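You operate a simulated robot arm through the tools that you are given. There is no shell and no other tool. Be economical: measure what you need, move in short steps, check, and stop when the job is done.

You run a simulated two-armed robot. Do the job below in one go: nothing can be reset, and whatever is moved stays where it is left.

Task
Wipe up the spill on the sideboard top with the pink cloth and put it back.

The check looks at the end state, three seconds after you hand in, the way a careful person would. Anything else that was tipped, shoved, dropped, spilled or broken makes it a failure. Flat cloth is picked up by pressing the open fingertips on it (5 to 10 N) and closing them slowly along it; thin cloth reads only 2 to 8 mm in the jaws.

Robot
Two 7-joint arms with two-finger parallel grippers on one trunk, on a base that drives. Base frame: it is fixed to the floor where the robot stands at the start and does not move with it; the origin is under the middle of the robot, x ahead of it, y to its left, z up. Readings come in m, rad, newtons and seconds.
The left shoulder is at the start at [0.05, 0.161, 1.148], the right one opposite. With the tool pointing down near the work surface each hand reaches from about 0.22 to 0.68 m from the robot's upright axis, wherever it stands, measured 20 degrees to its own side. Places, roughly: pink cloth [0.6, 0.2, 0.9]. Payload 3.43 kg a hand.
The TCP of each hand is the grasp point between the finger pads, 0.03 m short of the fingertips. In the tool frame z runs along the fingers and y along their closing line. Largest opening 0.094 m; finger width 0.028, thickness 0.01; the body of the gripper, 0.05 by 0.096 m, starts 0.055 m behind the TCP.
Orientation is told as [roll, pitch, yaw] about the base's x, y, z axes, in that order, counted from this pose: with the fingers straight down and closing along the base's y, the tool's x points along the base's -x, its y along +y and its z along -z.

Tools
- The arms move only by the tool apply_moves. It takes "left_moves", "right_moves" or both (then of equal length, played together; a hand with none holds still); each is a list of rows, each a list of 3 entries, a list of its own where there are three numbers: the shift along the tool's x, y, z in m, then the turn, a rotation vector about the tool's x, y, z in rad, then the opening, from 0 (shut) to 1 (fully open). In form: [[[x, y, z], [wx, wy, wz], grip], ...]. A call has 1 to 12 rows; each row is the pose to reach, as a shift and turn from the pose commanded when the call began, along the tool's axes at that moment. Each row takes 0.2 s and may step no farther than 0.05 m and 0.15 rad from the row before; otherwise, or with a gripper value out of range, the whole call is refused. A pose out of reach is approached as far as the arm can. The call stops where the force on the tool passes 40 N (or 10 N more than at its start, if that is more) or the arm is blocked; 0.2 s more then pass. The fingers move at their own pace (about 0.045 m/s each) and stop on an object; they squeeze with about 33 N. The grip force told is the motor's: it shows also when the fingers shut on nothing. Time passes only in rows, and 0.2 s behind the last, so rows that repeat a pose let the fingers close. The reply holds the time, the measured pose of the TCP, the force on the tool along the base axes, the opening and the grip force, in the units named above and with some noise, with the torque about the TCP (base axes, N m) and any sound that the robot's microphone picked up.
- Cameras (640 x 400 px; columns grow to the right, rows downward): "scene" is now at [0.1185, 0.046, 1.2877]; the picture's right is [0.51, -0.86, 0.00], its down [-0.35, -0.21, -0.91] and it looks along [0.78, 0.47, -0.41] (base axes); focal length 243 px, centre (320, 200). "left" rides on the left gripper at [0.076, -0.014, -0.103] in its tool frame; the picture's right is [0.18, 0.98, 0.00], its down [-0.75, 0.14, -0.64] and it looks along [-0.63, 0.12, 0.77] (tool axes); focal length 243 px, centre (320, 200). "right" rides on the right gripper at [0.076, 0.014, -0.102] in its tool frame; the picture's right is [-0.18, 0.98, 0.00], its down [-0.75, -0.14, -0.64] and it looks along [-0.63, -0.12, 0.77] (tool axes); focal length 243 px, centre (320, 200).
- get_image(camera): a new picture of that camera. It takes no simulated time.
- slide_trunk(by): slides the trunk up (or, below 0, down) by that many m; the arms and the scene camera ride with it, the base frame stays. It gives what a move gives, with no picture.
- roll_base(legs): drives the robot by 1 to 6 legs, each [ahead, left, turn to the left] in m, m and rad, along the robot's own axes; the way and the turn of a leg run together, so that a leg with both is an arc; at most 1.5 m and 3.142 rad a leg. The arms and the cameras ride along, it lands a little off, and it stops where it bumps. It gives what a move gives.
- head_to(pan, tilt): turns the head with the scene camera to pan (to the left, within 1.396 rad either way) and tilt (down, from -0.506 to 1.204), counted from straight ahead of the robot. It gives what a move gives.
- measure_at(camera, pixels): for up to 12 pixels [column, row] of the newest picture of that camera ("zoom" is the newest enlarged one), the place [x, y, z] in the base frame of the surface seen there, good to about 0.003 m. It takes no simulated time.
- enlarge(camera, box): a new picture of the part [left, top, right, bottom] of that camera's present view, enlarged. It takes no simulated time.
- finish_job(): hands the job in; it is judged then, once.

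Work in short steps. Measure before you move; look again where a grasp or a placing could have gone wrong, and mend it. You have 80 turns and 70 pictures in all, those below and enlarged ones among them. Open the grippers and draw the arms clear of the work before you hand the job in, unless the task says otherwise; then end with one line.

The tools are called after "Call:" as name(argument=value, ...) on one line, values as JSON. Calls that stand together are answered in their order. apply_moves: Moves the arms, as the interface text tells. Its arguments: {"type":"object","properties":{"left_moves":{"type":"array","items":{"type":"array"}},"right_moves":{"type":"array","items":{"type":"array"}}},"required":[]} The other tools are called the same way: slide_trunk (by) slides the trunk up or down; roll_base (legs) drives the base; head_to (pan, tilt) turns the head that bears the scene camera; get_image (camera) takes a picture; measure_at (camera, pixels) gives the place of the surface under pixels of a picture; enlarge (camera, box) takes an enlarged picture of a part of a camera's view; finish_job () hands the job in.

At the start:

```text
t: 0.0
left_ee_pos: [0.3593, 0.4598, 1.1661]
left_orientation: [-0.002, -0.002, 0.002]
left_wrist_force: [-0.8, 0.1, 0.4]
left_moment: [0.03, -0.03, -0.02]
left_width: 0.0941
left_finger_force: 0.0
right_ee_pos: [0.283, 0.0241, 1.0847]
right_orientation: [0.0, -0.001, 0.0]
right_wrist_force: [-0.5, -0.1, -0.7]
right_moment: [-0.04, 0.02, -0.05]
right_width: 0.0942
right_finger_force: 0.0
trunk travel left (down, up): [-0.175, 0.092]
robot x, y, heading: [-0.0024, -0.0001, 0.003]
head pan, tilt: [0.538, 0.417]
```

scene: 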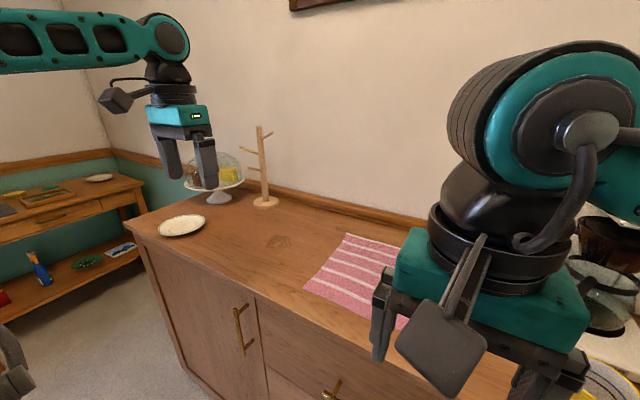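
right: 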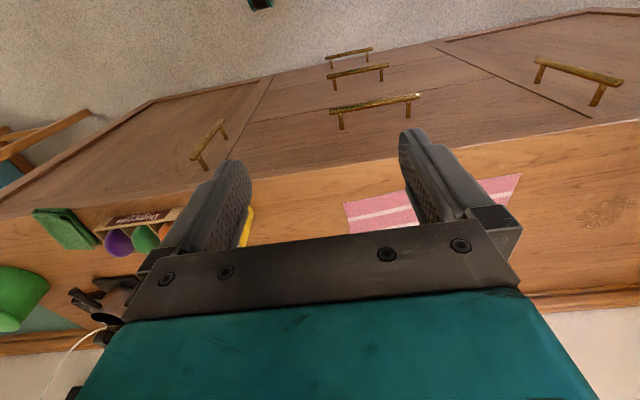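
left: 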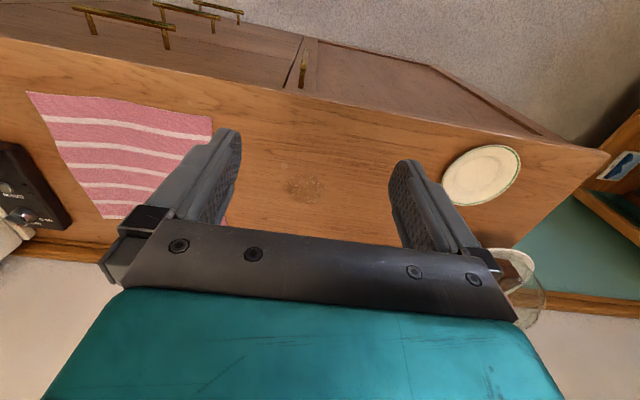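

The spill seems to be the dim stain at scene (278,241), and the cloth lies around (355,275). I measure both from the current pictures.

Call:
measure_at(camera="scene", pixels=[[266, 241], [278, 241], [291, 241], [278, 234], [278, 248], [346, 235], [304, 285], [182, 226], [265, 202], [215, 195]])

Call:
measure_at(camera="left", pixels=[[28, 93], [212, 116], [212, 135], [100, 217], [60, 150], [305, 189], [287, 189], [324, 189], [305, 177], [305, 202], [480, 175], [445, 190]])

Call:
enlarge(camera="left", box=[230, 130, 390, 230])

Call:
head_to(pan=0.2, tilt=0.6)

```text
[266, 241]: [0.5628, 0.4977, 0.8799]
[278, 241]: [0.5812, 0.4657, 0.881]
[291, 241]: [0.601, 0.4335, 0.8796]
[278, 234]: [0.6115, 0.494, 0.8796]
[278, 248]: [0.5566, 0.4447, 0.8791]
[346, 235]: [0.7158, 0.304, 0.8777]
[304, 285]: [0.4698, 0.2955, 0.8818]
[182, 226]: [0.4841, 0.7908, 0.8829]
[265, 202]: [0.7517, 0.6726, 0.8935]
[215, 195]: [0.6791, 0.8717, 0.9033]
```

```text
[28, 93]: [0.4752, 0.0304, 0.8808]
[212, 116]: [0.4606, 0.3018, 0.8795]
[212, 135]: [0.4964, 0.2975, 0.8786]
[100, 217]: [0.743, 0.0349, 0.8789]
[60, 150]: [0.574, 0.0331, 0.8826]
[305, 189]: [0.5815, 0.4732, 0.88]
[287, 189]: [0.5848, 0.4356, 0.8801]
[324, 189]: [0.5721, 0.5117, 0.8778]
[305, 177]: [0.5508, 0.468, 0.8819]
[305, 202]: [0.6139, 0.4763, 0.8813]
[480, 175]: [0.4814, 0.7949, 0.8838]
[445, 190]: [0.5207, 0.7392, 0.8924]
```

```text
4.00 times, centred on (310, 180) of left
```

zoom: 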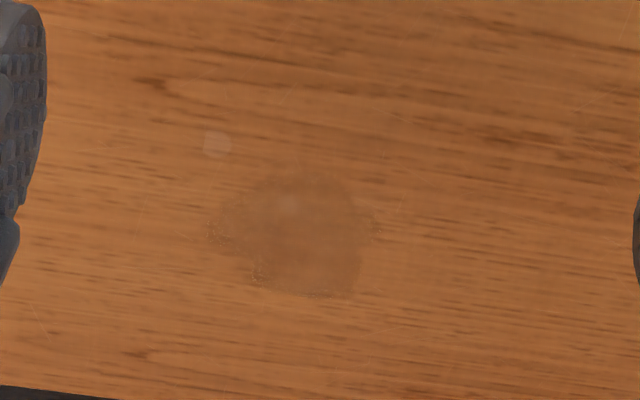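

```text
t: 0.8
left_ee_pos: [0.3584, 0.4595, 1.1666]
left_orientation: [0.001, -0.003, 0.002]
left_wrist_force: [-0.2, 0.4, -0.5]
left_moment: [-0.03, -0.01, -0.03]
left_width: 0.0941
left_finger_force: 0.1
right_ee_pos: [0.2824, 0.0244, 1.0856]
right_orientation: [-0.001, -0.001, 0.0]
right_wrist_force: [0.0, 0.3, -0.2]
right_moment: [0.04, 0.01, 0.02]
right_width: 0.0942
right_finger_force: 0.1
trunk travel left (down, up): [-0.175, 0.092]
robot x, y, heading: [-0.0048, 0.0016, 0.003]
head pan, tilt: [0.201, 0.6]
```

The surface reads about z=0.88; the cloth covers x 0.47–0.74, y 0.03–0.30; the spill is about (0.582, 0.47), with a faint dot at zoom (217,145). I look at the turned scene and measure the spill extents.

Call:
get_image(camera="scene")

Call:
measure_at(camera="zoom", pixels=[[217, 145], [205, 230], [385, 220], [300, 165], [350, 300], [265, 285]])

```text
65 pictures are left
```

scene: 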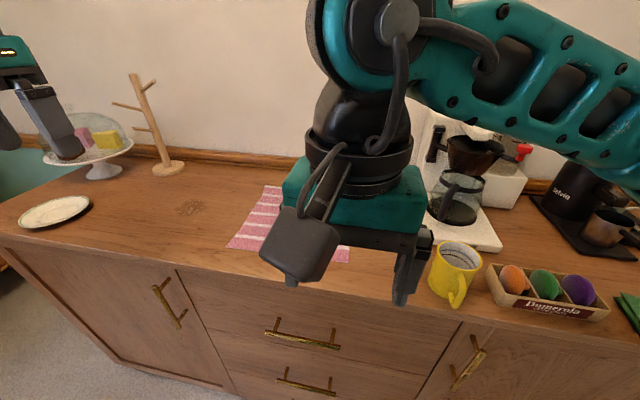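

```text
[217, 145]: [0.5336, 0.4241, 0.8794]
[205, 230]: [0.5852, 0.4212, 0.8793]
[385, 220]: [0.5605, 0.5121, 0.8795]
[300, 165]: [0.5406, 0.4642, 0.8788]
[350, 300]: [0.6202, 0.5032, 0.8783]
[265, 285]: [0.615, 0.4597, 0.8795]
```

The way left looks free, and the spill spans x 0.53–0.62, y 0.42–0.515. With the base at y≈0.28 both cloth and spill are in reach, so I drive left and slightly ahead.

Call:
roll_base(legs=[[0.0, 0.28, 0.0], [0.05, 0.0, 0.0]])

Call:
head_to(pan=0.0, tilt=0.8)

Call:
get_image(camera="scene")

```text
t: 3.3
left_ee_pos: [0.4091, 0.7393, 1.1663]
left_orientation: [0.0, 0.001, 0.001]
left_wrist_force: [0.8, 0.0, 0.3]
left_moment: [-0.04, 0.03, -0.01]
left_width: 0.0941
left_finger_force: 0.0
right_ee_pos: [0.3337, 0.3054, 1.0848]
right_orientation: [0.001, -0.001, -0.001]
right_wrist_force: [1.0, 0.0, -0.1]
right_moment: [0.03, 0.04, 0.02]
right_width: 0.0939
right_finger_force: 0.0
trunk travel left (down, up): [-0.175, 0.092]
robot x, y, heading: [0.0466, 0.2793, 0.003]
head pan, tilt: [0.201, 0.6]
```

```text
t: 4.0
left_ee_pos: [0.4092, 0.7398, 1.1671]
left_orientation: [0.0, -0.003, -0.001]
left_wrist_force: [0.2, 0.4, 0.8]
left_moment: [0.03, 0.01, -0.01]
left_width: 0.0939
left_finger_force: 0.0
right_ee_pos: [0.3324, 0.3055, 1.0861]
right_orientation: [0.002, 0.0, -0.002]
right_wrist_force: [0.4, -0.6, 0.0]
right_moment: [0.0, 0.04, 0.0]
right_width: 0.0937
right_finger_force: 0.1
trunk travel left (down, up): [-0.175, 0.092]
robot x, y, heading: [0.0464, 0.2786, -0.006]
head pan, tilt: [0.0, 0.799]
```

```text
64 pictures are left
```

scene: 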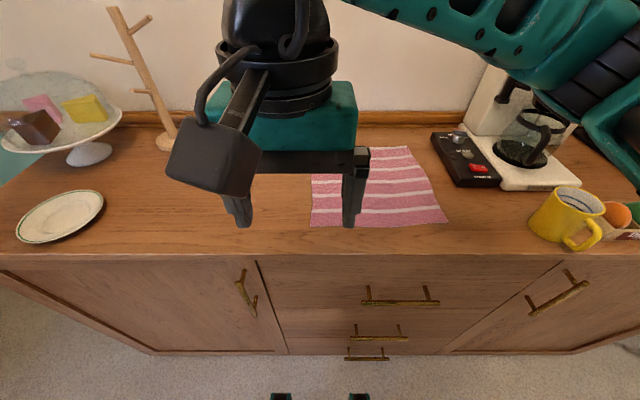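

The right hand is over the cloth's left part (scene (240–370,200)). I swing it right and bring the left hand over the middle of the cloth's left edge, at height.

Call:
apply_moves(left_moves=[[[-0.017, -0.043, 0.01], [0, 0, 0], 1], [[-0.034, -0.086, 0.02], [0, 0, 0], 1], [[-0.051, -0.129, 0.03], [0, 0, 0], 1], [[-0.068, -0.172, 0.04], [0, 0, 0], 1], [[-0.085, -0.215, 0.05], [0, 0, 0], 1], [[-0.102, -0.258, 0.06], [0, 0, 0], 1], [[-0.119, -0.301, 0.07], [0, 0, 0], 1], [[-0.136, -0.344, 0.08], [0, 0, 0], 1], [[-0.153, -0.387, 0.09], [0, 0, 0], 1], [[-0.17, -0.43, 0.1], [0, 0, 0], 1], [[-0.187, -0.473, 0.11], [0, 0, 0], 0.5], [[-0.187, -0.473, 0.11], [0, 0, 0], 0.5]], right_moves=[[[0, -0.04, 0], [0, 0, 0], 1], [[0, -0.08, 0], [0, 0, 0], 1], [[0, -0.12, 0], [0, 0, 0], 1], [[0, -0.16, 0], [0, 0, 0], 1], [[0, -0.2, 0], [0, 0, 0], 1], [[0, -0.24, 0], [0, 0, 0], 1], [[0, -0.27, 0], [0, 0, 0], 1], [[0, -0.3, 0], [0, 0, 0], 1], [[0, -0.3, 0], [0, 0, 0], 1], [[0, -0.3, 0], [0, 0, 0], 1], [[0, -0.3, 0], [0, 0, 0], 1], [[0, -0.3, 0], [0, 0, 0], 1]])

Call:
get_image(camera="scene")

Call:
get_image(camera="left")

```text
t: 6.6
left_ee_pos: [0.5082, 0.4114, 1.0603]
left_orientation: [0.001, -0.003, 0.001]
left_wrist_force: [-0.3, 0.6, 0.4]
left_moment: [-0.03, 0.02, 0.01]
left_width: 0.0471
left_finger_force: 0.1
left hand out of reach, approached as far as the arm can: row 8, 9, 10, 11, 12
right_ee_pos: [0.3316, 0.0033, 1.0846]
right_orientation: [0.001, 0.0, 0.0]
right_wrist_force: [-0.4, -0.7, 0.3]
right_moment: [0.02, -0.02, 0.0]
right_width: 0.094
right_finger_force: 0.1
trunk travel left (down, up): [-0.175, 0.092]
robot x, y, heading: [0.0513, 0.2815, 0.001]
head pan, tilt: [0.0, 0.799]
```

```text
63 pictures are left
```

scene: 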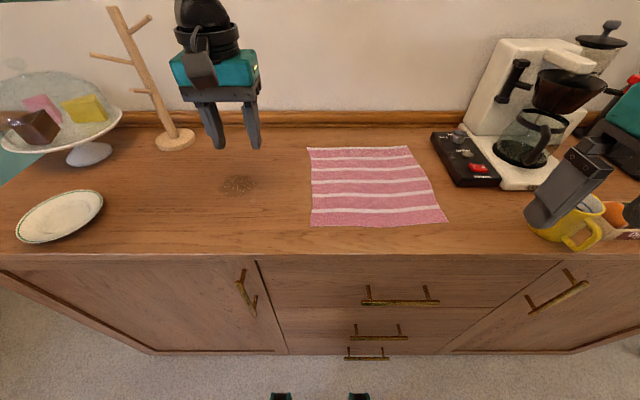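

```text
62 pictures are left
```

left: 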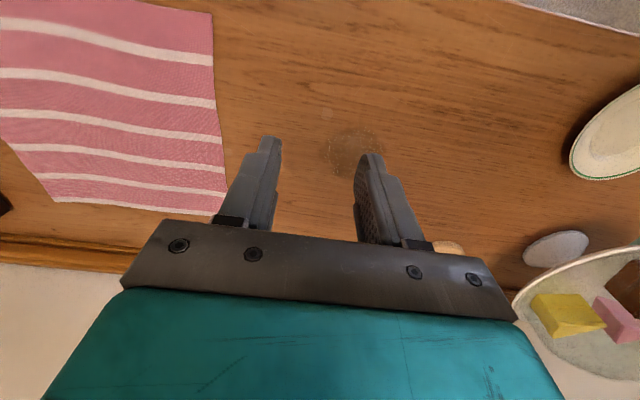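

The left arm cannot reach across the robot's middle there (it stopped at 0.508, 0.411). I drive the base right so the cloth edge is on the left arm's side; later the base itself can do the dragging.

Call:
roll_base(legs=[[0.0, -0.17, 0.0]])

Call:
apply_moves(left_moves=[[[0, 0, 0], [0, 0, 0], 0.5]])

```text
t: 8.1
left_ee_pos: [0.5062, 0.2367, 1.0623]
left_orientation: [0.0, 0.0, -0.004]
left_wrist_force: [-0.5, -0.5, -0.4]
left_moment: [0.01, 0.0, 0.03]
left_width: 0.0469
left_finger_force: 0.1
right_ee_pos: [0.3288, -0.1693, 1.0838]
right_orientation: [-0.001, 0.0, -0.007]
right_wrist_force: [0.7, -0.1, 0.8]
right_moment: [0.02, -0.03, -0.01]
right_width: 0.0936
right_finger_force: 0.0
trunk travel left (down, up): [-0.175, 0.092]
robot x, y, heading: [0.0469, 0.1063, -0.004]
head pan, tilt: [0.0, 0.799]
```

```text
t: 8.5
left_ee_pos: [0.5068, 0.2366, 1.0621]
left_orientation: [-0.003, -0.001, -0.005]
left_wrist_force: [0.4, -0.7, -0.1]
left_moment: [0.01, 0.0, -0.01]
left_width: 0.0469
left_finger_force: 0.0
right_ee_pos: [0.3281, -0.1671, 1.0851]
right_orientation: [-0.001, -0.001, -0.008]
right_wrist_force: [-0.3, 1.5, 0.2]
right_moment: [0.0, -0.02, -0.05]
right_width: 0.0941
right_finger_force: 0.0
trunk travel left (down, up): [-0.175, 0.092]
robot x, y, heading: [0.0463, 0.109, -0.006]
head pan, tilt: [0.0, 0.799]
```

Commanded pose now matches (0.507, 0.237, 1.062). I move above the cloth's left edge middle at (0.595, 0.257), down to z≈0.94.

Call:
apply_moves(left_moves=[[[-0.03, 0.007, 0.03], [0, 0, 0], 0.5], [[-0.06, 0.014, 0.06], [0, 0, 0], 0.5], [[-0.088, 0.02, 0.09], [0, 0, 0], 0.5], [[-0.088, 0.02, 0.12], [0, 0, 0], 0.5], [[-0.088, 0.02, 0.12], [0, 0, 0], 0.5]])

Call:
get_image(camera="left")

```text
t: 9.7
left_ee_pos: [0.5513, 0.2949, 0.9607]
left_orientation: [-0.002, -0.003, -0.005]
left_wrist_force: [0.2, 0.8, -0.2]
left_moment: [-0.03, 0.02, -0.01]
left_width: 0.0471
left_finger_force: 0.1
left hand out of reach, approached as far as the arm can: row 1, 2, 3, 4, 5
right_ee_pos: [0.3276, -0.1689, 1.0858]
right_orientation: [0.001, 0.001, -0.006]
right_wrist_force: [-0.3, -0.3, 0.1]
right_moment: [-0.05, 0.03, -0.01]
right_width: 0.0941
right_finger_force: 0.1
trunk travel left (down, up): [-0.175, 0.092]
robot x, y, heading: [0.0493, 0.1084, -0.007]
head pan, tilt: [0.0, 0.799]
```

```text
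61 pictures are left
```

left: 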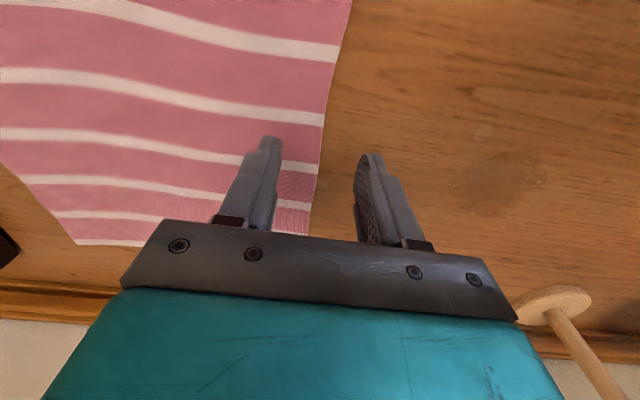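

The arm hit its limit at (0.551, 0.295) and the right finger alone is over the cloth. I drive 0.10 m further right to get the target into the left arm's good sector.

Call:
roll_base(legs=[[0.0, -0.1, 0.0]])

Call:
apply_moves(left_moves=[[[-0.015, 0.02, 0], [0, 0, 0], 0.5], [[-0.03, 0.04, 0], [0, 0, 0], 0.5], [[-0.044, 0.06, 0], [0, 0, 0], 0.5], [[-0.044, 0.06, 0], [0, 0, 0], 0.5]])

Call:
get_image(camera="left")

```text
t: 10.8
left_ee_pos: [0.5513, 0.1959, 0.962]
left_orientation: [0.0, -0.001, -0.004]
left_wrist_force: [-0.2, -1.1, -0.3]
left_moment: [0.0, -0.01, 0.0]
left_width: 0.047
left_finger_force: 0.1
right_ee_pos: [0.3287, -0.2679, 1.0836]
right_orientation: [0.003, -0.001, -0.006]
right_wrist_force: [-0.4, 0.1, 0.1]
right_moment: [0.04, 0.02, -0.02]
right_width: 0.0939
right_finger_force: 0.0
trunk travel left (down, up): [-0.175, 0.092]
robot x, y, heading: [0.0462, 0.0096, -0.008]
head pan, tilt: [0.0, 0.799]
```

```text
t: 11.8
left_ee_pos: [0.5932, 0.2577, 0.9617]
left_orientation: [-0.003, -0.003, -0.004]
left_wrist_force: [0.2, -1.0, -0.1]
left_moment: [0.0, -0.02, 0.01]
left_width: 0.0469
left_finger_force: 0.1
right_ee_pos: [0.3261, -0.2669, 1.0844]
right_orientation: [-0.001, 0.0, -0.005]
right_wrist_force: [-0.5, -0.8, -0.3]
right_moment: [-0.04, 0.02, -0.02]
right_width: 0.0942
right_finger_force: 0.0
trunk travel left (down, up): [-0.175, 0.092]
robot x, y, heading: [0.0481, 0.0095, -0.002]
head pan, tilt: [0.0, 0.799]
```

```text
60 pictures are left
```

left: 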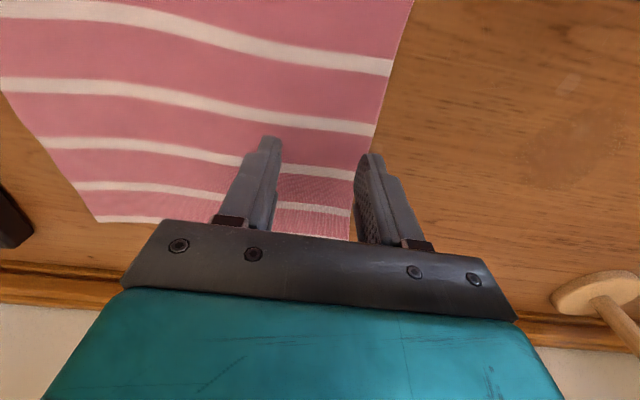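

Both fingers now end over the cloth when projected down (left tip at (370,160), cloth edge beyond it). I shift 6 mm inward and descend to just above contact.

Call:
apply_moves(left_moves=[[[0, -0.006, 0.02], [0, 0, 0], 0.5], [[0, -0.006, 0.04], [0, 0, 0], 0.5], [[0, -0.006, 0.046], [0, 0, 0], 0.5], [[0, -0.006, 0.049], [0, 0, 0], 0.5]])

```text
t: 12.8
left_ee_pos: [0.5784, 0.2584, 0.9226]
left_orientation: [-0.002, -0.005, -0.002]
left_wrist_force: [0.2, 0.1, 0.4]
left_moment: [0.02, 0.03, 0.01]
left_width: 0.0468
left_finger_force: 0.0
left hand out of reach, approached as far as the arm can: row 1, 2, 3, 4
right_ee_pos: [0.3272, -0.2669, 1.0859]
right_orientation: [0.0, 0.0, -0.004]
right_wrist_force: [0.3, -0.3, 0.6]
right_moment: [0.0, 0.0, 0.03]
right_width: 0.0941
right_finger_force: 0.1
trunk travel left (down, up): [-0.175, 0.092]
robot x, y, heading: [0.0482, 0.0104, -0.01]
head pan, tilt: [0.0, 0.799]
```

Still reach-limited (0.578 instead of 0.593). I raise both hands 0.10 m and then slide the trunk down 0.10 m to gain horizontal reach.

Call:
apply_moves(left_moves=[[[0, 0, -0.04], [0, 0, 0], 0.5], [[0, 0, -0.08], [0, 0, 0], 0.5], [[0, 0, -0.12], [0, 0, 0], 0.5], [[0, 0, -0.12], [0, 0, 0], 0.5]], right_moves=[[[0, 0, -0.04], [0, 0, 0], 1], [[0, 0, -0.08], [0, 0, 0], 1], [[0, 0, -0.1], [0, 0, 0], 1], [[0, 0, -0.1], [0, 0, 0], 1]])

Call:
slide_trunk(by=-0.1)

Call:
apply_moves(left_moves=[[[-0.015, -0.003, 0], [0, 0, 0], 0.5], [[-0.015, -0.003, 0], [0, 0, 0], 0.5]])

```text
t: 13.8
left_ee_pos: [0.578, 0.2592, 1.0445]
left_orientation: [-0.003, -0.001, -0.004]
left_wrist_force: [0.1, 0.2, 0.4]
left_moment: [-0.01, 0.01, -0.02]
left_width: 0.0469
left_finger_force: 0.1
right_ee_pos: [0.3272, -0.2663, 1.1847]
right_orientation: [0.0, 0.0, -0.005]
right_wrist_force: [-0.8, -0.1, 0.4]
right_moment: [-0.02, -0.01, 0.04]
right_width: 0.0941
right_finger_force: 0.1
trunk travel left (down, up): [-0.175, 0.092]
robot x, y, heading: [0.0481, 0.0092, -0.007]
head pan, tilt: [0.0, 0.799]
```

```text
t: 15.2
left_ee_pos: [0.5793, 0.2589, 0.9445]
left_orientation: [-0.002, -0.003, -0.006]
left_wrist_force: [-0.5, -0.7, -0.7]
left_moment: [0.03, -0.04, 0.02]
left_width: 0.0468
left_finger_force: 0.0
right_ee_pos: [0.3272, -0.2655, 1.0847]
right_orientation: [0.0, -0.001, -0.004]
right_wrist_force: [0.1, -0.2, 0.4]
right_moment: [0.02, 0.02, 0.02]
right_width: 0.094
right_finger_force: 0.1
trunk travel left (down, up): [-0.075, 0.192]
robot x, y, heading: [0.0482, 0.0116, -0.006]
head pan, tilt: [0.0, 0.799]
```

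```text
t: 15.8
left_ee_pos: [0.593, 0.2562, 0.9432]
left_orientation: [-0.002, -0.002, -0.003]
left_wrist_force: [-0.8, 0.5, -0.4]
left_moment: [-0.01, 0.01, 0.02]
left_width: 0.0468
left_finger_force: 0.1
right_ee_pos: [0.3269, -0.267, 1.0851]
right_orientation: [-0.002, -0.001, -0.004]
right_wrist_force: [-0.6, 1.0, -0.3]
right_moment: [-0.03, -0.02, -0.03]
right_width: 0.0941
right_finger_force: 0.1
trunk travel left (down, up): [-0.075, 0.192]
robot x, y, heading: [0.046, 0.0119, -0.004]
head pan, tilt: [0.0, 0.799]
```

Reach is fine now at (0.593, 0.256, 0.943). I descend in small steps towards contact near TCP z≈0.91.

Call:
apply_moves(left_moves=[[[0, -0.003, 0.02], [0, 0, 0], 0.5], [[0, -0.003, 0.027], [0, 0, 0], 0.5], [[0, -0.003, 0.03], [0, 0, 0], 0.5], [[0, -0.003, 0.032], [0, 0, 0], 0.5]])

```text
t: 16.8
left_ee_pos: [0.5932, 0.2527, 0.9108]
left_orientation: [-0.002, -0.004, -0.004]
left_wrist_force: [-0.8, 0.1, 0.1]
left_moment: [0.01, -0.03, -0.01]
left_width: 0.0468
left_finger_force: 0.2
right_ee_pos: [0.3268, -0.2668, 1.0845]
right_orientation: [-0.001, 0.0, -0.005]
right_wrist_force: [-0.5, -0.4, -0.7]
right_moment: [0.03, -0.01, 0.04]
right_width: 0.0938
right_finger_force: 0.1
trunk travel left (down, up): [-0.075, 0.192]
robot x, y, heading: [0.0493, 0.0085, -0.006]
head pan, tilt: [0.0, 0.799]
```

No contact yet at z=0.911; I go 2 mm further.

Call:
apply_moves(left_moves=[[[0, 0, 0.001], [0, 0, 0], 0.5], [[0, 0, 0.002], [0, 0, 0], 0.5]])

```text
t: 17.4
left_ee_pos: [0.5941, 0.254, 0.9126]
left_orientation: [-0.001, -0.005, -0.003]
left_wrist_force: [-0.9, -0.6, 4.6]
left_moment: [0.1, 0.04, -0.03]
left_width: 0.0469
left_finger_force: 0.0
right_ee_pos: [0.3258, -0.2668, 1.085]
right_orientation: [-0.001, 0.0, -0.005]
right_wrist_force: [0.5, -0.4, -0.5]
right_moment: [0.03, 0.01, -0.01]
right_width: 0.0942
right_finger_force: 0.0
trunk travel left (down, up): [-0.075, 0.192]
robot x, y, heading: [0.0481, 0.0122, -0.005]
head pan, tilt: [0.0, 0.799]
```

Contact at 4.6 N. One more millimetre, then I close the fingers slowly along the cloth.

Call:
apply_moves(left_moves=[[[0, 0, 0.001], [0, 0, 0], 0.5], [[0, 0, 0.001], [0, 0, 0], 0.45], [[0, 0, 0.001], [0, 0, 0], 0.4], [[0, 0, 0.001], [0, 0, 0], 0.35], [[0, 0, 0.001], [0, 0, 0], 0.3], [[0, 0, 0.001], [0, 0, 0], 0.25], [[0, 0, 0.001], [0, 0, 0], 0.2], [[0, 0, 0.001], [0, 0, 0], 0.15], [[0, 0, 0.001], [0, 0, 0], 0.1], [[0, 0, 0.001], [0, 0, 0], 0.05], [[0, 0, 0.001], [0, 0, 0], 0.0], [[0, 0, 0.001], [0, 0, 0], 0.0]])

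Call:
get_image(camera="left")

```text
t: 20.0
left_ee_pos: [0.5928, 0.2538, 0.9111]
left_orientation: [-0.001, -0.005, -0.004]
left_wrist_force: [-0.1, 1.3, 21.6]
left_moment: [0.14, 0.09, -0.02]
left_width: 0.0023
left_finger_force: 33.0
right_ee_pos: [0.3252, -0.2674, 1.0849]
right_orientation: [0.0, -0.001, -0.004]
right_wrist_force: [-0.1, -0.8, -0.3]
right_moment: [0.0, 0.02, 0.01]
right_width: 0.0938
right_finger_force: 0.2
trunk travel left (down, up): [-0.075, 0.192]
robot x, y, heading: [0.0444, 0.0117, -0.005]
head pan, tilt: [0.0, 0.799]
```

```text
59 pictures are left
```

left: 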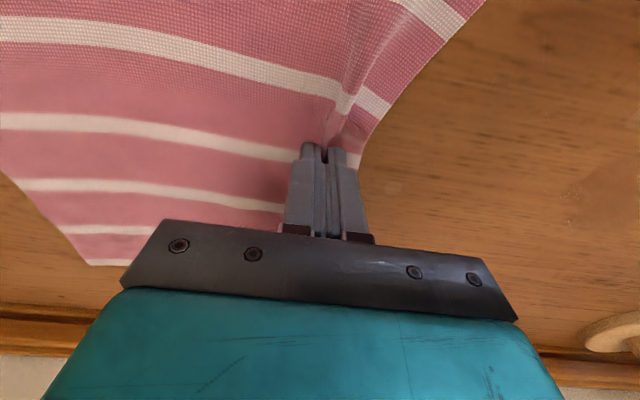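

The fingers hold a fold (width 2.3 mm), but push 21.6 N on the top. I ease up 2 mm, then check the force before dragging.

Call:
apply_moves(left_moves=[[[0, 0, -0.001], [0, 0, 0], 0], [[0, 0, -0.002], [0, 0, 0], 0]])

```text
t: 20.6
left_ee_pos: [0.593, 0.2539, 0.9108]
left_orientation: [-0.001, -0.003, -0.006]
left_wrist_force: [1.7, 2.4, 13.7]
left_moment: [0.08, 0.02, 0.03]
left_width: 0.0022
left_finger_force: 33.3
right_ee_pos: [0.326, -0.2669, 1.0855]
right_orientation: [0.0, -0.002, -0.006]
right_wrist_force: [-0.6, 0.1, -0.1]
right_moment: [0.0, -0.03, -0.01]
right_width: 0.0941
right_finger_force: 0.1
trunk travel left (down, up): [-0.075, 0.192]
robot x, y, heading: [0.0465, 0.0094, -0.003]
head pan, tilt: [0.0, 0.799]
```

Ease up 1.5 mm more, then drive left 0.12 m as a first part of the drag.

Call:
apply_moves(left_moves=[[[0, 0, -0.0015], [0, 0, 0], 0], [[0, 0, -0.0015], [0, 0, 0], 0]])

Call:
roll_base(legs=[[0.0, 0.12, 0.0]])

Call:
get_image(camera="scene")

```text
t: 21.2
left_ee_pos: [0.5924, 0.2531, 0.9123]
left_orientation: [0.001, 0.001, -0.006]
left_wrist_force: [0.4, 0.0, 2.3]
left_moment: [0.02, 0.02, 0.03]
left_width: 0.0022
left_finger_force: 33.0
right_ee_pos: [0.3279, -0.2677, 1.0843]
right_orientation: [0.0, 0.0, -0.006]
right_wrist_force: [0.1, -0.2, 1.0]
right_moment: [0.01, 0.0, 0.01]
right_width: 0.094
right_finger_force: 0.0
trunk travel left (down, up): [-0.075, 0.192]
robot x, y, heading: [0.0492, 0.0095, -0.004]
head pan, tilt: [0.0, 0.799]
```

```text
t: 22.4
left_ee_pos: [0.5936, 0.3741, 0.9129]
left_orientation: [-0.002, -0.001, -0.003]
left_wrist_force: [0.1, -0.1, 1.0]
left_moment: [-0.01, -0.01, 0.03]
left_width: 0.0023
left_finger_force: 32.9
right_ee_pos: [0.3269, -0.1455, 1.0858]
right_orientation: [0.001, 0.0, -0.004]
right_wrist_force: [-0.1, -0.7, -0.5]
right_moment: [0.0, -0.02, 0.0]
right_width: 0.0942
right_finger_force: 0.0
trunk travel left (down, up): [-0.075, 0.192]
robot x, y, heading: [0.0472, 0.1311, -0.008]
head pan, tilt: [0.0, 0.799]
```

```text
58 pictures are left
```

scene: 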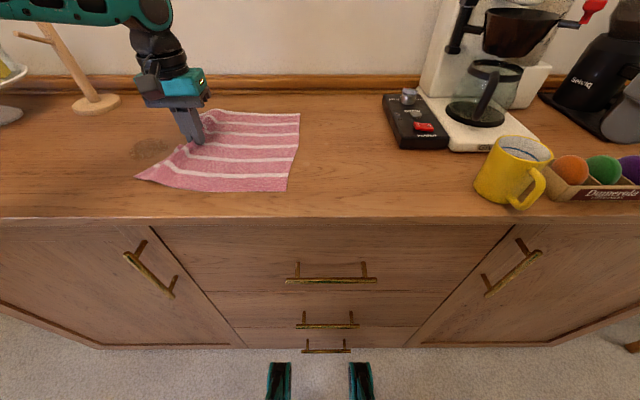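

The cloth follows flat. Before driving on I check how near the left forearm (scene (80,10)) is to the mug tree (60,55) and cake stand.

Call:
measure_at(camera="scene", pixels=[[20, 10], [80, 10], [130, 10], [155, 15], [60, 55], [50, 30], [20, 40], [90, 103], [155, 60], [5, 75]])

Call:
head_to(pan=0.6, tilt=0.5)

Call:
get_image(camera="scene")

```text
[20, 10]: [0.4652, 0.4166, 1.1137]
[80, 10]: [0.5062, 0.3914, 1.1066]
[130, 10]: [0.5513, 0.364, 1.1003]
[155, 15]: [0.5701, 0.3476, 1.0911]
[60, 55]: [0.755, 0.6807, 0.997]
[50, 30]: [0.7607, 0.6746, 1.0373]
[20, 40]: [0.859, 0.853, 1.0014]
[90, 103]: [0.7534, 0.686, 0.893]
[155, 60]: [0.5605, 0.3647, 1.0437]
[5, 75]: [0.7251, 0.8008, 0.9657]
```

```text
t: 23.4
left_ee_pos: [0.5939, 0.3731, 0.9132]
left_orientation: [-0.004, -0.001, -0.005]
left_wrist_force: [0.1, -0.3, -0.2]
left_moment: [0.02, -0.01, 0.03]
left_width: 0.0022
left_finger_force: 32.7
right_ee_pos: [0.3274, -0.1454, 1.0843]
right_orientation: [0.0, 0.0, -0.005]
right_wrist_force: [0.5, -0.8, -0.2]
right_moment: [0.01, 0.02, -0.02]
right_width: 0.0941
right_finger_force: 0.0
trunk travel left (down, up): [-0.075, 0.192]
robot x, y, heading: [0.0463, 0.1348, -0.008]
head pan, tilt: [0.6, 0.499]
```

```text
57 pictures are left
```

scene: 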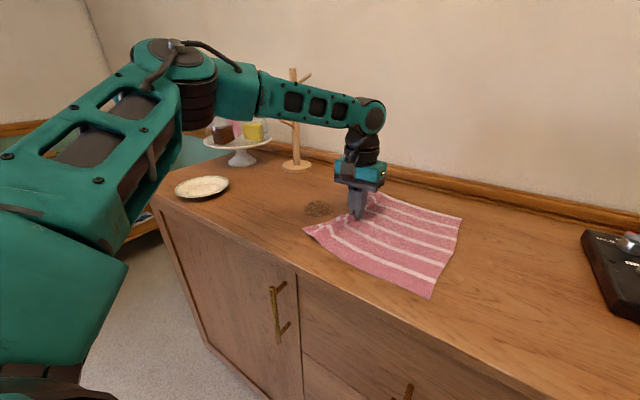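

Forearm stays at z≈1.05+ with x<0.57, clear of tree and cake stand. I add light pressure and drag on 0.19 m over the spill.

Call:
apply_moves(left_moves=[[[0, 0, 0.001], [0, 0, 0], 0], [[0, 0, 0.0015], [0, 0, 0], 0]])

Call:
roll_base(legs=[[0.0, 0.18, 0.0]])

Call:
get_image(camera="scene")

```text
t: 24.0
left_ee_pos: [0.594, 0.3737, 0.9112]
left_orientation: [0.0, -0.003, -0.003]
left_wrist_force: [0.1, 0.5, 2.2]
left_moment: [0.01, 0.0, -0.02]
left_width: 0.0021
left_finger_force: 32.8
right_ee_pos: [0.3273, -0.1459, 1.0855]
right_orientation: [0.001, 0.001, -0.006]
right_wrist_force: [0.2, -0.3, -0.4]
right_moment: [0.01, 0.03, -0.01]
right_width: 0.0941
right_finger_force: 0.0
trunk travel left (down, up): [-0.075, 0.192]
robot x, y, heading: [0.0482, 0.1315, -0.006]
head pan, tilt: [0.6, 0.499]
```

```text
t: 25.5
left_ee_pos: [0.5944, 0.5549, 0.9116]
left_orientation: [-0.002, -0.004, -0.004]
left_wrist_force: [-0.4, 1.4, 2.9]
left_moment: [0.04, 0.0, -0.01]
left_width: 0.0021
left_finger_force: 32.9
right_ee_pos: [0.3279, 0.0353, 1.0841]
right_orientation: [0.0, 0.0, -0.006]
right_wrist_force: [0.3, 0.2, 0.2]
right_moment: [-0.02, 0.0, 0.02]
right_width: 0.0941
right_finger_force: 0.0
trunk travel left (down, up): [-0.075, 0.192]
robot x, y, heading: [0.05, 0.3114, -0.005]
head pan, tilt: [0.6, 0.499]
```

```text
56 pictures are left
```

scene: 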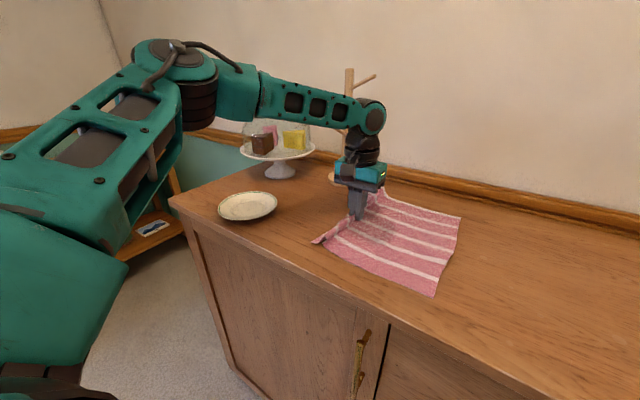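

The spill is now under the cloth, and it shows a damp patch near (375,230). I release, lift, and will press closed fingers on the cloth above the spill to rub.

Call:
apply_moves(left_moves=[[[0, 0, 0], [0, 0, 0], 0.1], [[0, 0, -0.002], [0, 0, 0], 0.3], [[0, 0, -0.02], [0, 0, 0], 0.3], [[0, 0, -0.04], [0, 0, 0], 0.3], [[0.016, -0.04, -0.04], [0, 0, 0], 0.1], [[0.016, -0.08, -0.04], [0, 0, 0], 0.0], [[0.016, -0.08, -0.04], [0, 0, 0], 0.0]])

Call:
get_image(camera="left")

Call:
enlarge(camera="scene", box=[290, 160, 490, 310])

```text
t: 27.1
left_ee_pos: [0.5632, 0.4883, 0.9517]
left_orientation: [-0.002, -0.004, -0.003]
left_wrist_force: [0.3, 0.4, -0.5]
left_moment: [0.0, 0.01, 0.0]
left_width: 0.0003
left_finger_force: 33.0
left hand out of reach, approached as far as the arm can: row 6, 7
right_ee_pos: [0.3286, 0.0357, 1.0851]
right_orientation: [0.0, 0.0, -0.005]
right_wrist_force: [-0.5, 0.3, 0.4]
right_moment: [0.04, -0.01, -0.03]
right_width: 0.0938
right_finger_force: 0.1
trunk travel left (down, up): [-0.075, 0.192]
robot x, y, heading: [0.0492, 0.3138, -0.007]
head pan, tilt: [0.6, 0.499]
```

```text
55 pictures are left
```

left: 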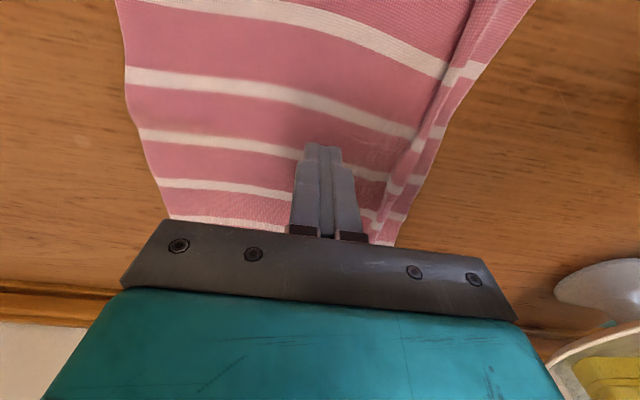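

```text
2.67 times, centred on (390, 235) of scene
```

zoom: 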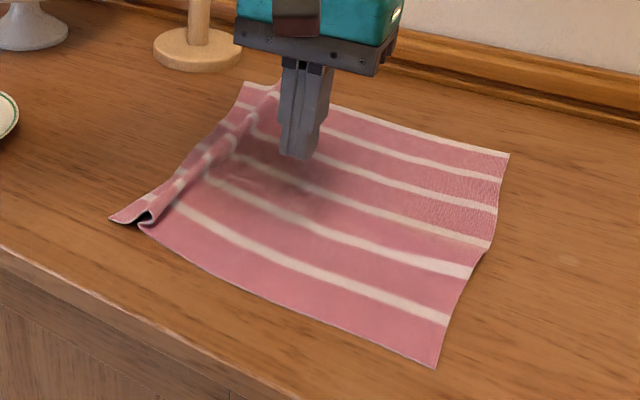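

The cloth shows damp darkening (zoom (280,190)). I shift the base 0.08 m right for reach and place the closed fingers over the spill centre.

Call:
roll_base(legs=[[0.0, -0.08, 0.0]])

Call:
apply_moves(left_moves=[[[-0.006, 0.03, 0], [0, 0, 0], 0], [[-0.012, 0.06, 0.01], [0, 0, 0], 0], [[-0.012, 0.06, 0.03], [0, 0, 0], 0], [[-0.012, 0.06, 0.037], [0, 0, 0], 0], [[-0.012, 0.06, 0.039], [0, 0, 0], 0]])

```text
t: 28.2
left_ee_pos: [0.5637, 0.4081, 0.9517]
left_orientation: [-0.002, -0.003, -0.002]
left_wrist_force: [0.6, 0.4, 0.2]
left_moment: [-0.02, -0.02, -0.05]
left_width: 0.0
left_finger_force: 32.8
right_ee_pos: [0.3277, -0.0457, 1.0852]
right_orientation: [0.002, 0.0, -0.006]
right_wrist_force: [-0.6, -1.0, 0.2]
right_moment: [0.05, -0.04, 0.05]
right_width: 0.0941
right_finger_force: 0.0
trunk travel left (down, up): [-0.075, 0.192]
robot x, y, heading: [0.0496, 0.2313, -0.005]
head pan, tilt: [0.6, 0.499]
```

```text
t: 29.4
left_ee_pos: [0.5766, 0.4681, 0.9143]
left_orientation: [-0.003, -0.003, -0.004]
left_wrist_force: [0.5, -0.1, 1.1]
left_moment: [-0.01, -0.02, 0.0]
left_width: 0.0
left_finger_force: 33.2
right_ee_pos: [0.3281, -0.045, 1.0853]
right_orientation: [0.0, 0.0, -0.006]
right_wrist_force: [-0.1, -0.2, -1.1]
right_moment: [0.01, -0.01, 0.04]
right_width: 0.0939
right_finger_force: 0.1
trunk travel left (down, up): [-0.075, 0.192]
robot x, y, heading: [0.0493, 0.2327, -0.007]
head pan, tilt: [0.6, 0.499]
```

Light contact (about 1 N). I press about 3 mm further and rub in a loop across the spill area.

Call:
apply_moves(left_moves=[[[0, 0, 0.003], [0, 0, 0], 0], [[0.03, 0.0, 0.003], [0, 0, 0], 0], [[0.035, 0.025, 0.003], [0, 0, 0], 0], [[0, 0.03, 0.003], [0, 0, 0], 0], [[-0.035, 0.025, 0.003], [0, 0, 0], 0], [[-0.04, 0, 0.003], [0, 0, 0], 0], [[0, 0, 0.003], [0, 0, 0], 0], [[-0.035, -0.025, 0.003], [0, 0, 0], 0], [[0, -0.035, 0.003], [0, 0, 0], 0], [[0.035, -0.03, 0.003], [0, 0, 0], 0], [[0.03, 0, 0.003], [0, 0, 0], 0], [[0, 0, 0.003], [0, 0, 0], 0]])

Call:
enlarge(camera="scene", box=[340, 160, 540, 310])

```text
t: 32.0
left_ee_pos: [0.5723, 0.4705, 0.9119]
left_orientation: [0.0, -0.003, -0.003]
left_wrist_force: [-4.7, 0.5, 11.6]
left_moment: [-0.04, 0.18, 0.01]
left_width: 0.0
left_finger_force: 33.5
left hand out of reach, approached as far as the arm can: row 6, 8
right_ee_pos: [0.3278, -0.0453, 1.0859]
right_orientation: [0.003, -0.002, -0.006]
right_wrist_force: [-0.5, 0.0, -0.2]
right_moment: [0.0, 0.01, 0.0]
right_width: 0.0938
right_finger_force: 0.0
trunk travel left (down, up): [-0.075, 0.192]
robot x, y, heading: [0.0473, 0.2355, -0.004]
head pan, tilt: [0.6, 0.499]
```

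```text
2.67 times, centred on (440, 235) of scene
```

zoom: 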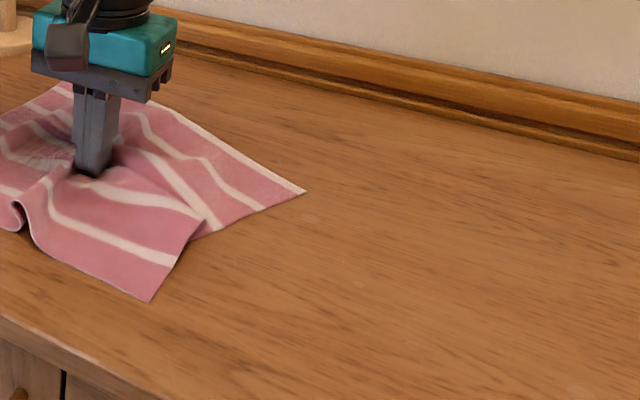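

The rubbing took the cloth along and made some folds. I lift away and look at the cloth.

Call:
apply_moves(left_moves=[[[0, 0, -0.01], [0, 0, 0], 0], [[0, 0, -0.05], [0, 0, 0], 0], [[0, 0, -0.1], [0, 0, 0], 0.3], [[0.03, 0.03, -0.13], [0, 0, 0], 0.5], [[0.05, 0.06, -0.13], [0, 0, 0], 0.5], [[0.08, 0.09, -0.13], [0, 0, 0], 0.5], [[0.1, 0.12, -0.13], [0, 0, 0], 0.5]])

Call:
head_to(pan=0.3, tilt=0.7)

Call:
get_image(camera="scene")

Call:
get_image(camera="left")

```text
refused: row 4 steps farther than a row can; nothing moved
```

```text
t: 32.8
left_ee_pos: [0.5735, 0.4688, 0.9101]
left_orientation: [-0.003, -0.006, -0.002]
left_wrist_force: [-4.9, 2.2, 12.7]
left_moment: [0.07, 0.21, 0.02]
left_width: 0.0001
left_finger_force: 33.0
right_ee_pos: [0.3274, -0.0449, 1.0857]
right_orientation: [0.001, -0.001, -0.005]
right_wrist_force: [-0.9, -0.4, 0.5]
right_moment: [0.0, -0.01, 0.03]
right_width: 0.0937
right_finger_force: 0.0
trunk travel left (down, up): [-0.075, 0.192]
robot x, y, heading: [0.0473, 0.2308, -0.003]
head pan, tilt: [0.3, 0.7]
```

```text
52 pictures are left
```

scene: 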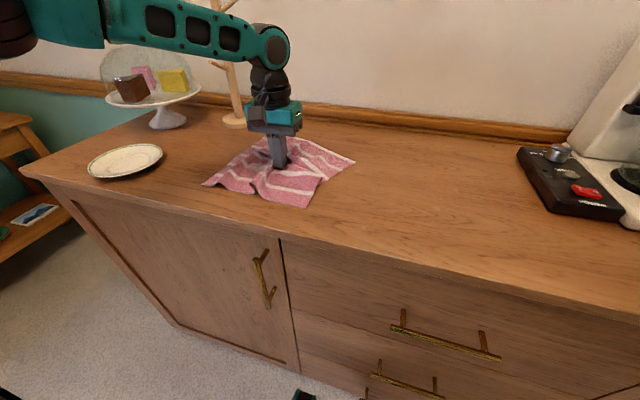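

```text
51 pictures are left
```

left: 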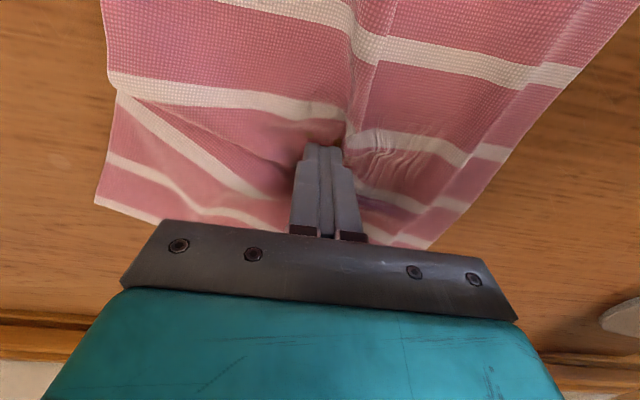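

The lift was refused for one step size; I lift again with smaller steps.

Call:
apply_moves(left_moves=[[[0, 0, -0.01], [0, 0, 0], 0], [[0, 0, -0.05], [0, 0, 0], 0], [[0, 0, -0.09], [0, 0, 0], 0.3], [[0.02, 0.02, -0.12], [0, 0, 0], 0.5], [[0.04, 0.05, -0.13], [0, 0, 0], 0.5], [[0.06, 0.08, -0.13], [0, 0, 0], 0.5], [[0.08, 0.12, -0.13], [0, 0, 0], 0.5]])

Call:
get_image(camera="scene")

Call:
get_image(camera="left")

```text
t: 34.4
left_ee_pos: [0.4958, 0.5897, 1.0408]
left_orientation: [-0.005, -0.002, -0.003]
left_wrist_force: [0.1, -0.8, -0.4]
left_moment: [0.02, 0.0, 0.03]
left_width: 0.0468
left_finger_force: 0.1
right_ee_pos: [0.3281, -0.0447, 1.0855]
right_orientation: [0.001, -0.001, -0.006]
right_wrist_force: [0.6, -0.3, -0.5]
right_moment: [0.01, 0.0, 0.02]
right_width: 0.094
right_finger_force: 0.1
trunk travel left (down, up): [-0.075, 0.192]
robot x, y, heading: [0.0496, 0.2294, -0.002]
head pan, tilt: [0.3, 0.7]
```

```text
50 pictures are left
```

scene: 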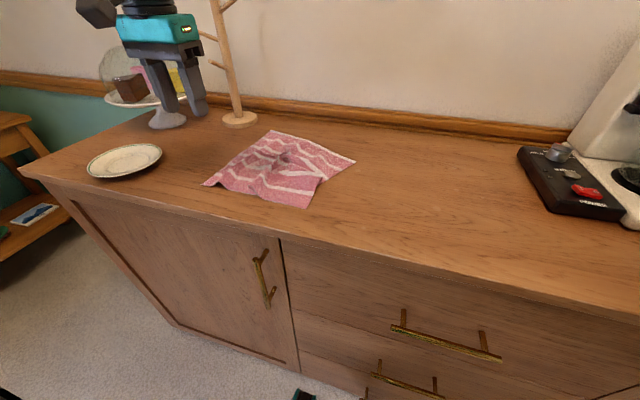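

```text
49 pictures are left
```

left: 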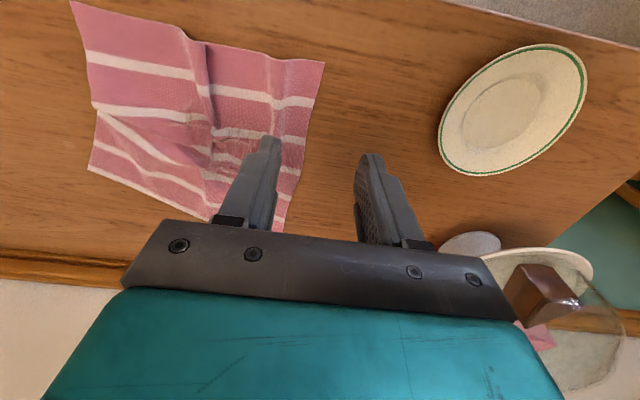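

The cloth is a bit rumpled; next I measure its corners and edges to plan the pull back to the right.

Call:
measure_at(camera="scene", pixels=[[302, 207], [355, 161], [322, 177], [204, 184], [268, 131], [338, 172], [312, 192], [295, 165]])

Call:
enlarge(camera="scene", box=[180, 110, 380, 235])

Call:
head_to(pan=-0.8, tilt=0.6)

Call:
get_image(camera="scene")

```text
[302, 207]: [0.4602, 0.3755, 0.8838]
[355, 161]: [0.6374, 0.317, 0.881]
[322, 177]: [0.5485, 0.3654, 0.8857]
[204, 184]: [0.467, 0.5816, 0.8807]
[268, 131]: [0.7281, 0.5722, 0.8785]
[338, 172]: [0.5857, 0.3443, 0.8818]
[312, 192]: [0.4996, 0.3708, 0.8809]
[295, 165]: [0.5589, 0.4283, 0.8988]
```

```text
3.20 times, centred on (280, 172) of scene
```

zoom: 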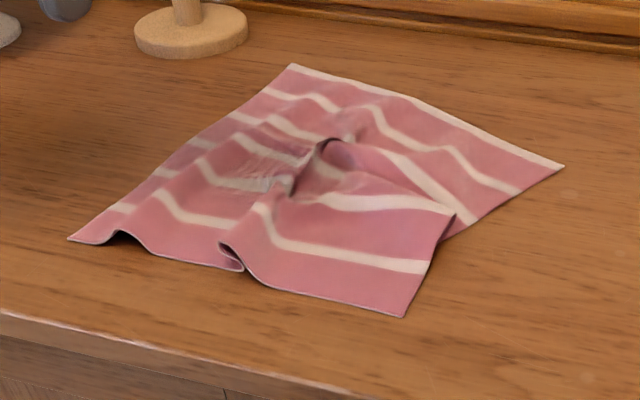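

```text
t: 35.7
left_ee_pos: [0.4961, 0.5894, 1.0398]
left_orientation: [-0.001, -0.004, -0.003]
left_wrist_force: [0.8, 0.2, 0.2]
left_moment: [0.03, 0.01, 0.0]
left_width: 0.0469
left_finger_force: 0.0
right_ee_pos: [0.3287, -0.0458, 1.0847]
right_orientation: [-0.001, 0.001, -0.005]
right_wrist_force: [0.4, -0.3, 0.9]
right_moment: [0.0, 0.02, -0.02]
right_width: 0.0938
right_finger_force: 0.0
trunk travel left (down, up): [-0.075, 0.192]
robot x, y, heading: [0.0475, 0.2344, -0.008]
head pan, tilt: [-0.799, 0.6]
```

```text
47 pictures are left
```

scene: 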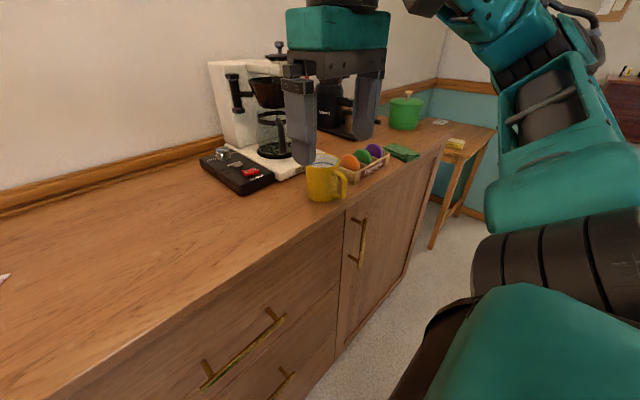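

Right side is free for driving. I look straight down ahead to see how much room the base has in front for more reach.

Call:
head_to(pan=0.0, tilt=1.2)

Call:
get_image(camera="scene")

Call:
measure_at(camera="scene", pixels=[[320, 150], [320, 175], [320, 200], [320, 225], [320, 250], [320, 280], [320, 320], [320, 360], [280, 330], [360, 330]])

```text
t: 36.8
left_ee_pos: [0.4962, 0.5888, 1.0398]
left_orientation: [-0.002, -0.004, -0.004]
left_wrist_force: [0.2, 0.2, 0.3]
left_moment: [-0.01, 0.02, 0.0]
left_width: 0.0473
left_finger_force: 0.1
right_ee_pos: [0.3282, -0.0458, 1.0833]
right_orientation: [-0.001, 0.001, -0.006]
right_wrist_force: [0.0, 0.0, -0.7]
right_moment: [0.01, 0.01, -0.02]
right_width: 0.0939
right_finger_force: 0.1
trunk travel left (down, up): [-0.075, 0.192]
robot x, y, heading: [0.0494, 0.2367, -0.008]
head pan, tilt: [0.0, 1.201]
```

```text
46 pictures are left
```

scene: 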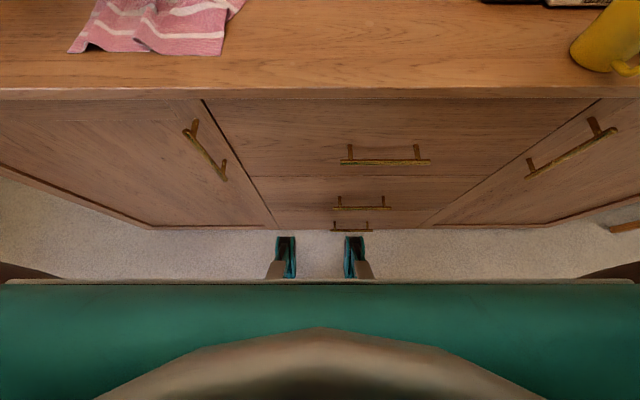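

```text
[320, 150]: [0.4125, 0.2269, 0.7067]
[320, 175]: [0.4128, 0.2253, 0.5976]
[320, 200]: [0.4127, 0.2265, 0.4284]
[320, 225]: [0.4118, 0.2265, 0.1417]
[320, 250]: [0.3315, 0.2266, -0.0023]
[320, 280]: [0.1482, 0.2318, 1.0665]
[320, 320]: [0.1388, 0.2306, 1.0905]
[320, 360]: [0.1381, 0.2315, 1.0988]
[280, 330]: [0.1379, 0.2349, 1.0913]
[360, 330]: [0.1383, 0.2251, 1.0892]
```

I measure the feet tips at (286,238) and (354,238) relative to the cabinet front (x≈0.412) and the handle at (385,160).

Call:
measure_at(camera="scene", pixels=[[286, 239], [286, 250], [290, 272], [354, 239], [360, 265], [385, 162], [385, 208], [350, 229]])

```text
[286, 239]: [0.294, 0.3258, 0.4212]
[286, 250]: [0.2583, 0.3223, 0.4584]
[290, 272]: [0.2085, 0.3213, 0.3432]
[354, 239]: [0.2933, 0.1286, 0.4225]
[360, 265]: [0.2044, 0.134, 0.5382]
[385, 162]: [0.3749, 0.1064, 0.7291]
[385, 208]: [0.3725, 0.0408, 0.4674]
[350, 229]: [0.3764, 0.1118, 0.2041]
```

The base has about 8 cm spare, so I drive 0.05 m ahead and 0.115 m right. Then the left hand can pinch near the far-right corner (0.637, 0.317), spread the fold open and pull.

Call:
roll_base(legs=[[0.0, -0.115, 0.0], [0.05, 0.0, 0.0]])

Call:
head_to(pan=0.3, tilt=0.8)

```text
t: 38.4
left_ee_pos: [0.4958, 0.4713, 1.0385]
left_orientation: [-0.003, -0.003, -0.005]
left_wrist_force: [0.3, 0.2, 0.7]
left_moment: [-0.01, -0.02, -0.03]
left_width: 0.047
left_finger_force: 0.0
right_ee_pos: [0.3271, -0.1632, 1.084]
right_orientation: [0.002, 0.001, -0.006]
right_wrist_force: [-0.2, 0.8, -0.5]
right_moment: [0.05, -0.04, -0.03]
right_width: 0.0936
right_finger_force: 0.1
trunk travel left (down, up): [-0.075, 0.192]
robot x, y, heading: [0.0469, 0.1126, -0.005]
head pan, tilt: [0.0, 1.201]
stopped in leg 2: the robot was blocked; the commanded pose is now the measured one
```

```text
t: 39.2
left_ee_pos: [0.4963, 0.4711, 1.0401]
left_orientation: [-0.002, -0.004, -0.006]
left_wrist_force: [0.3, -0.6, 0.8]
left_moment: [0.01, 0.0, 0.0]
left_width: 0.0471
left_finger_force: 0.2
right_ee_pos: [0.3268, -0.1632, 1.0841]
right_orientation: [-0.001, -0.001, -0.008]
right_wrist_force: [0.0, 0.5, -0.3]
right_moment: [0.0, 0.01, -0.01]
right_width: 0.0941
right_finger_force: 0.0
trunk travel left (down, up): [-0.075, 0.192]
robot x, y, heading: [0.0478, 0.1106, -0.005]
head pan, tilt: [0.3, 0.799]
```

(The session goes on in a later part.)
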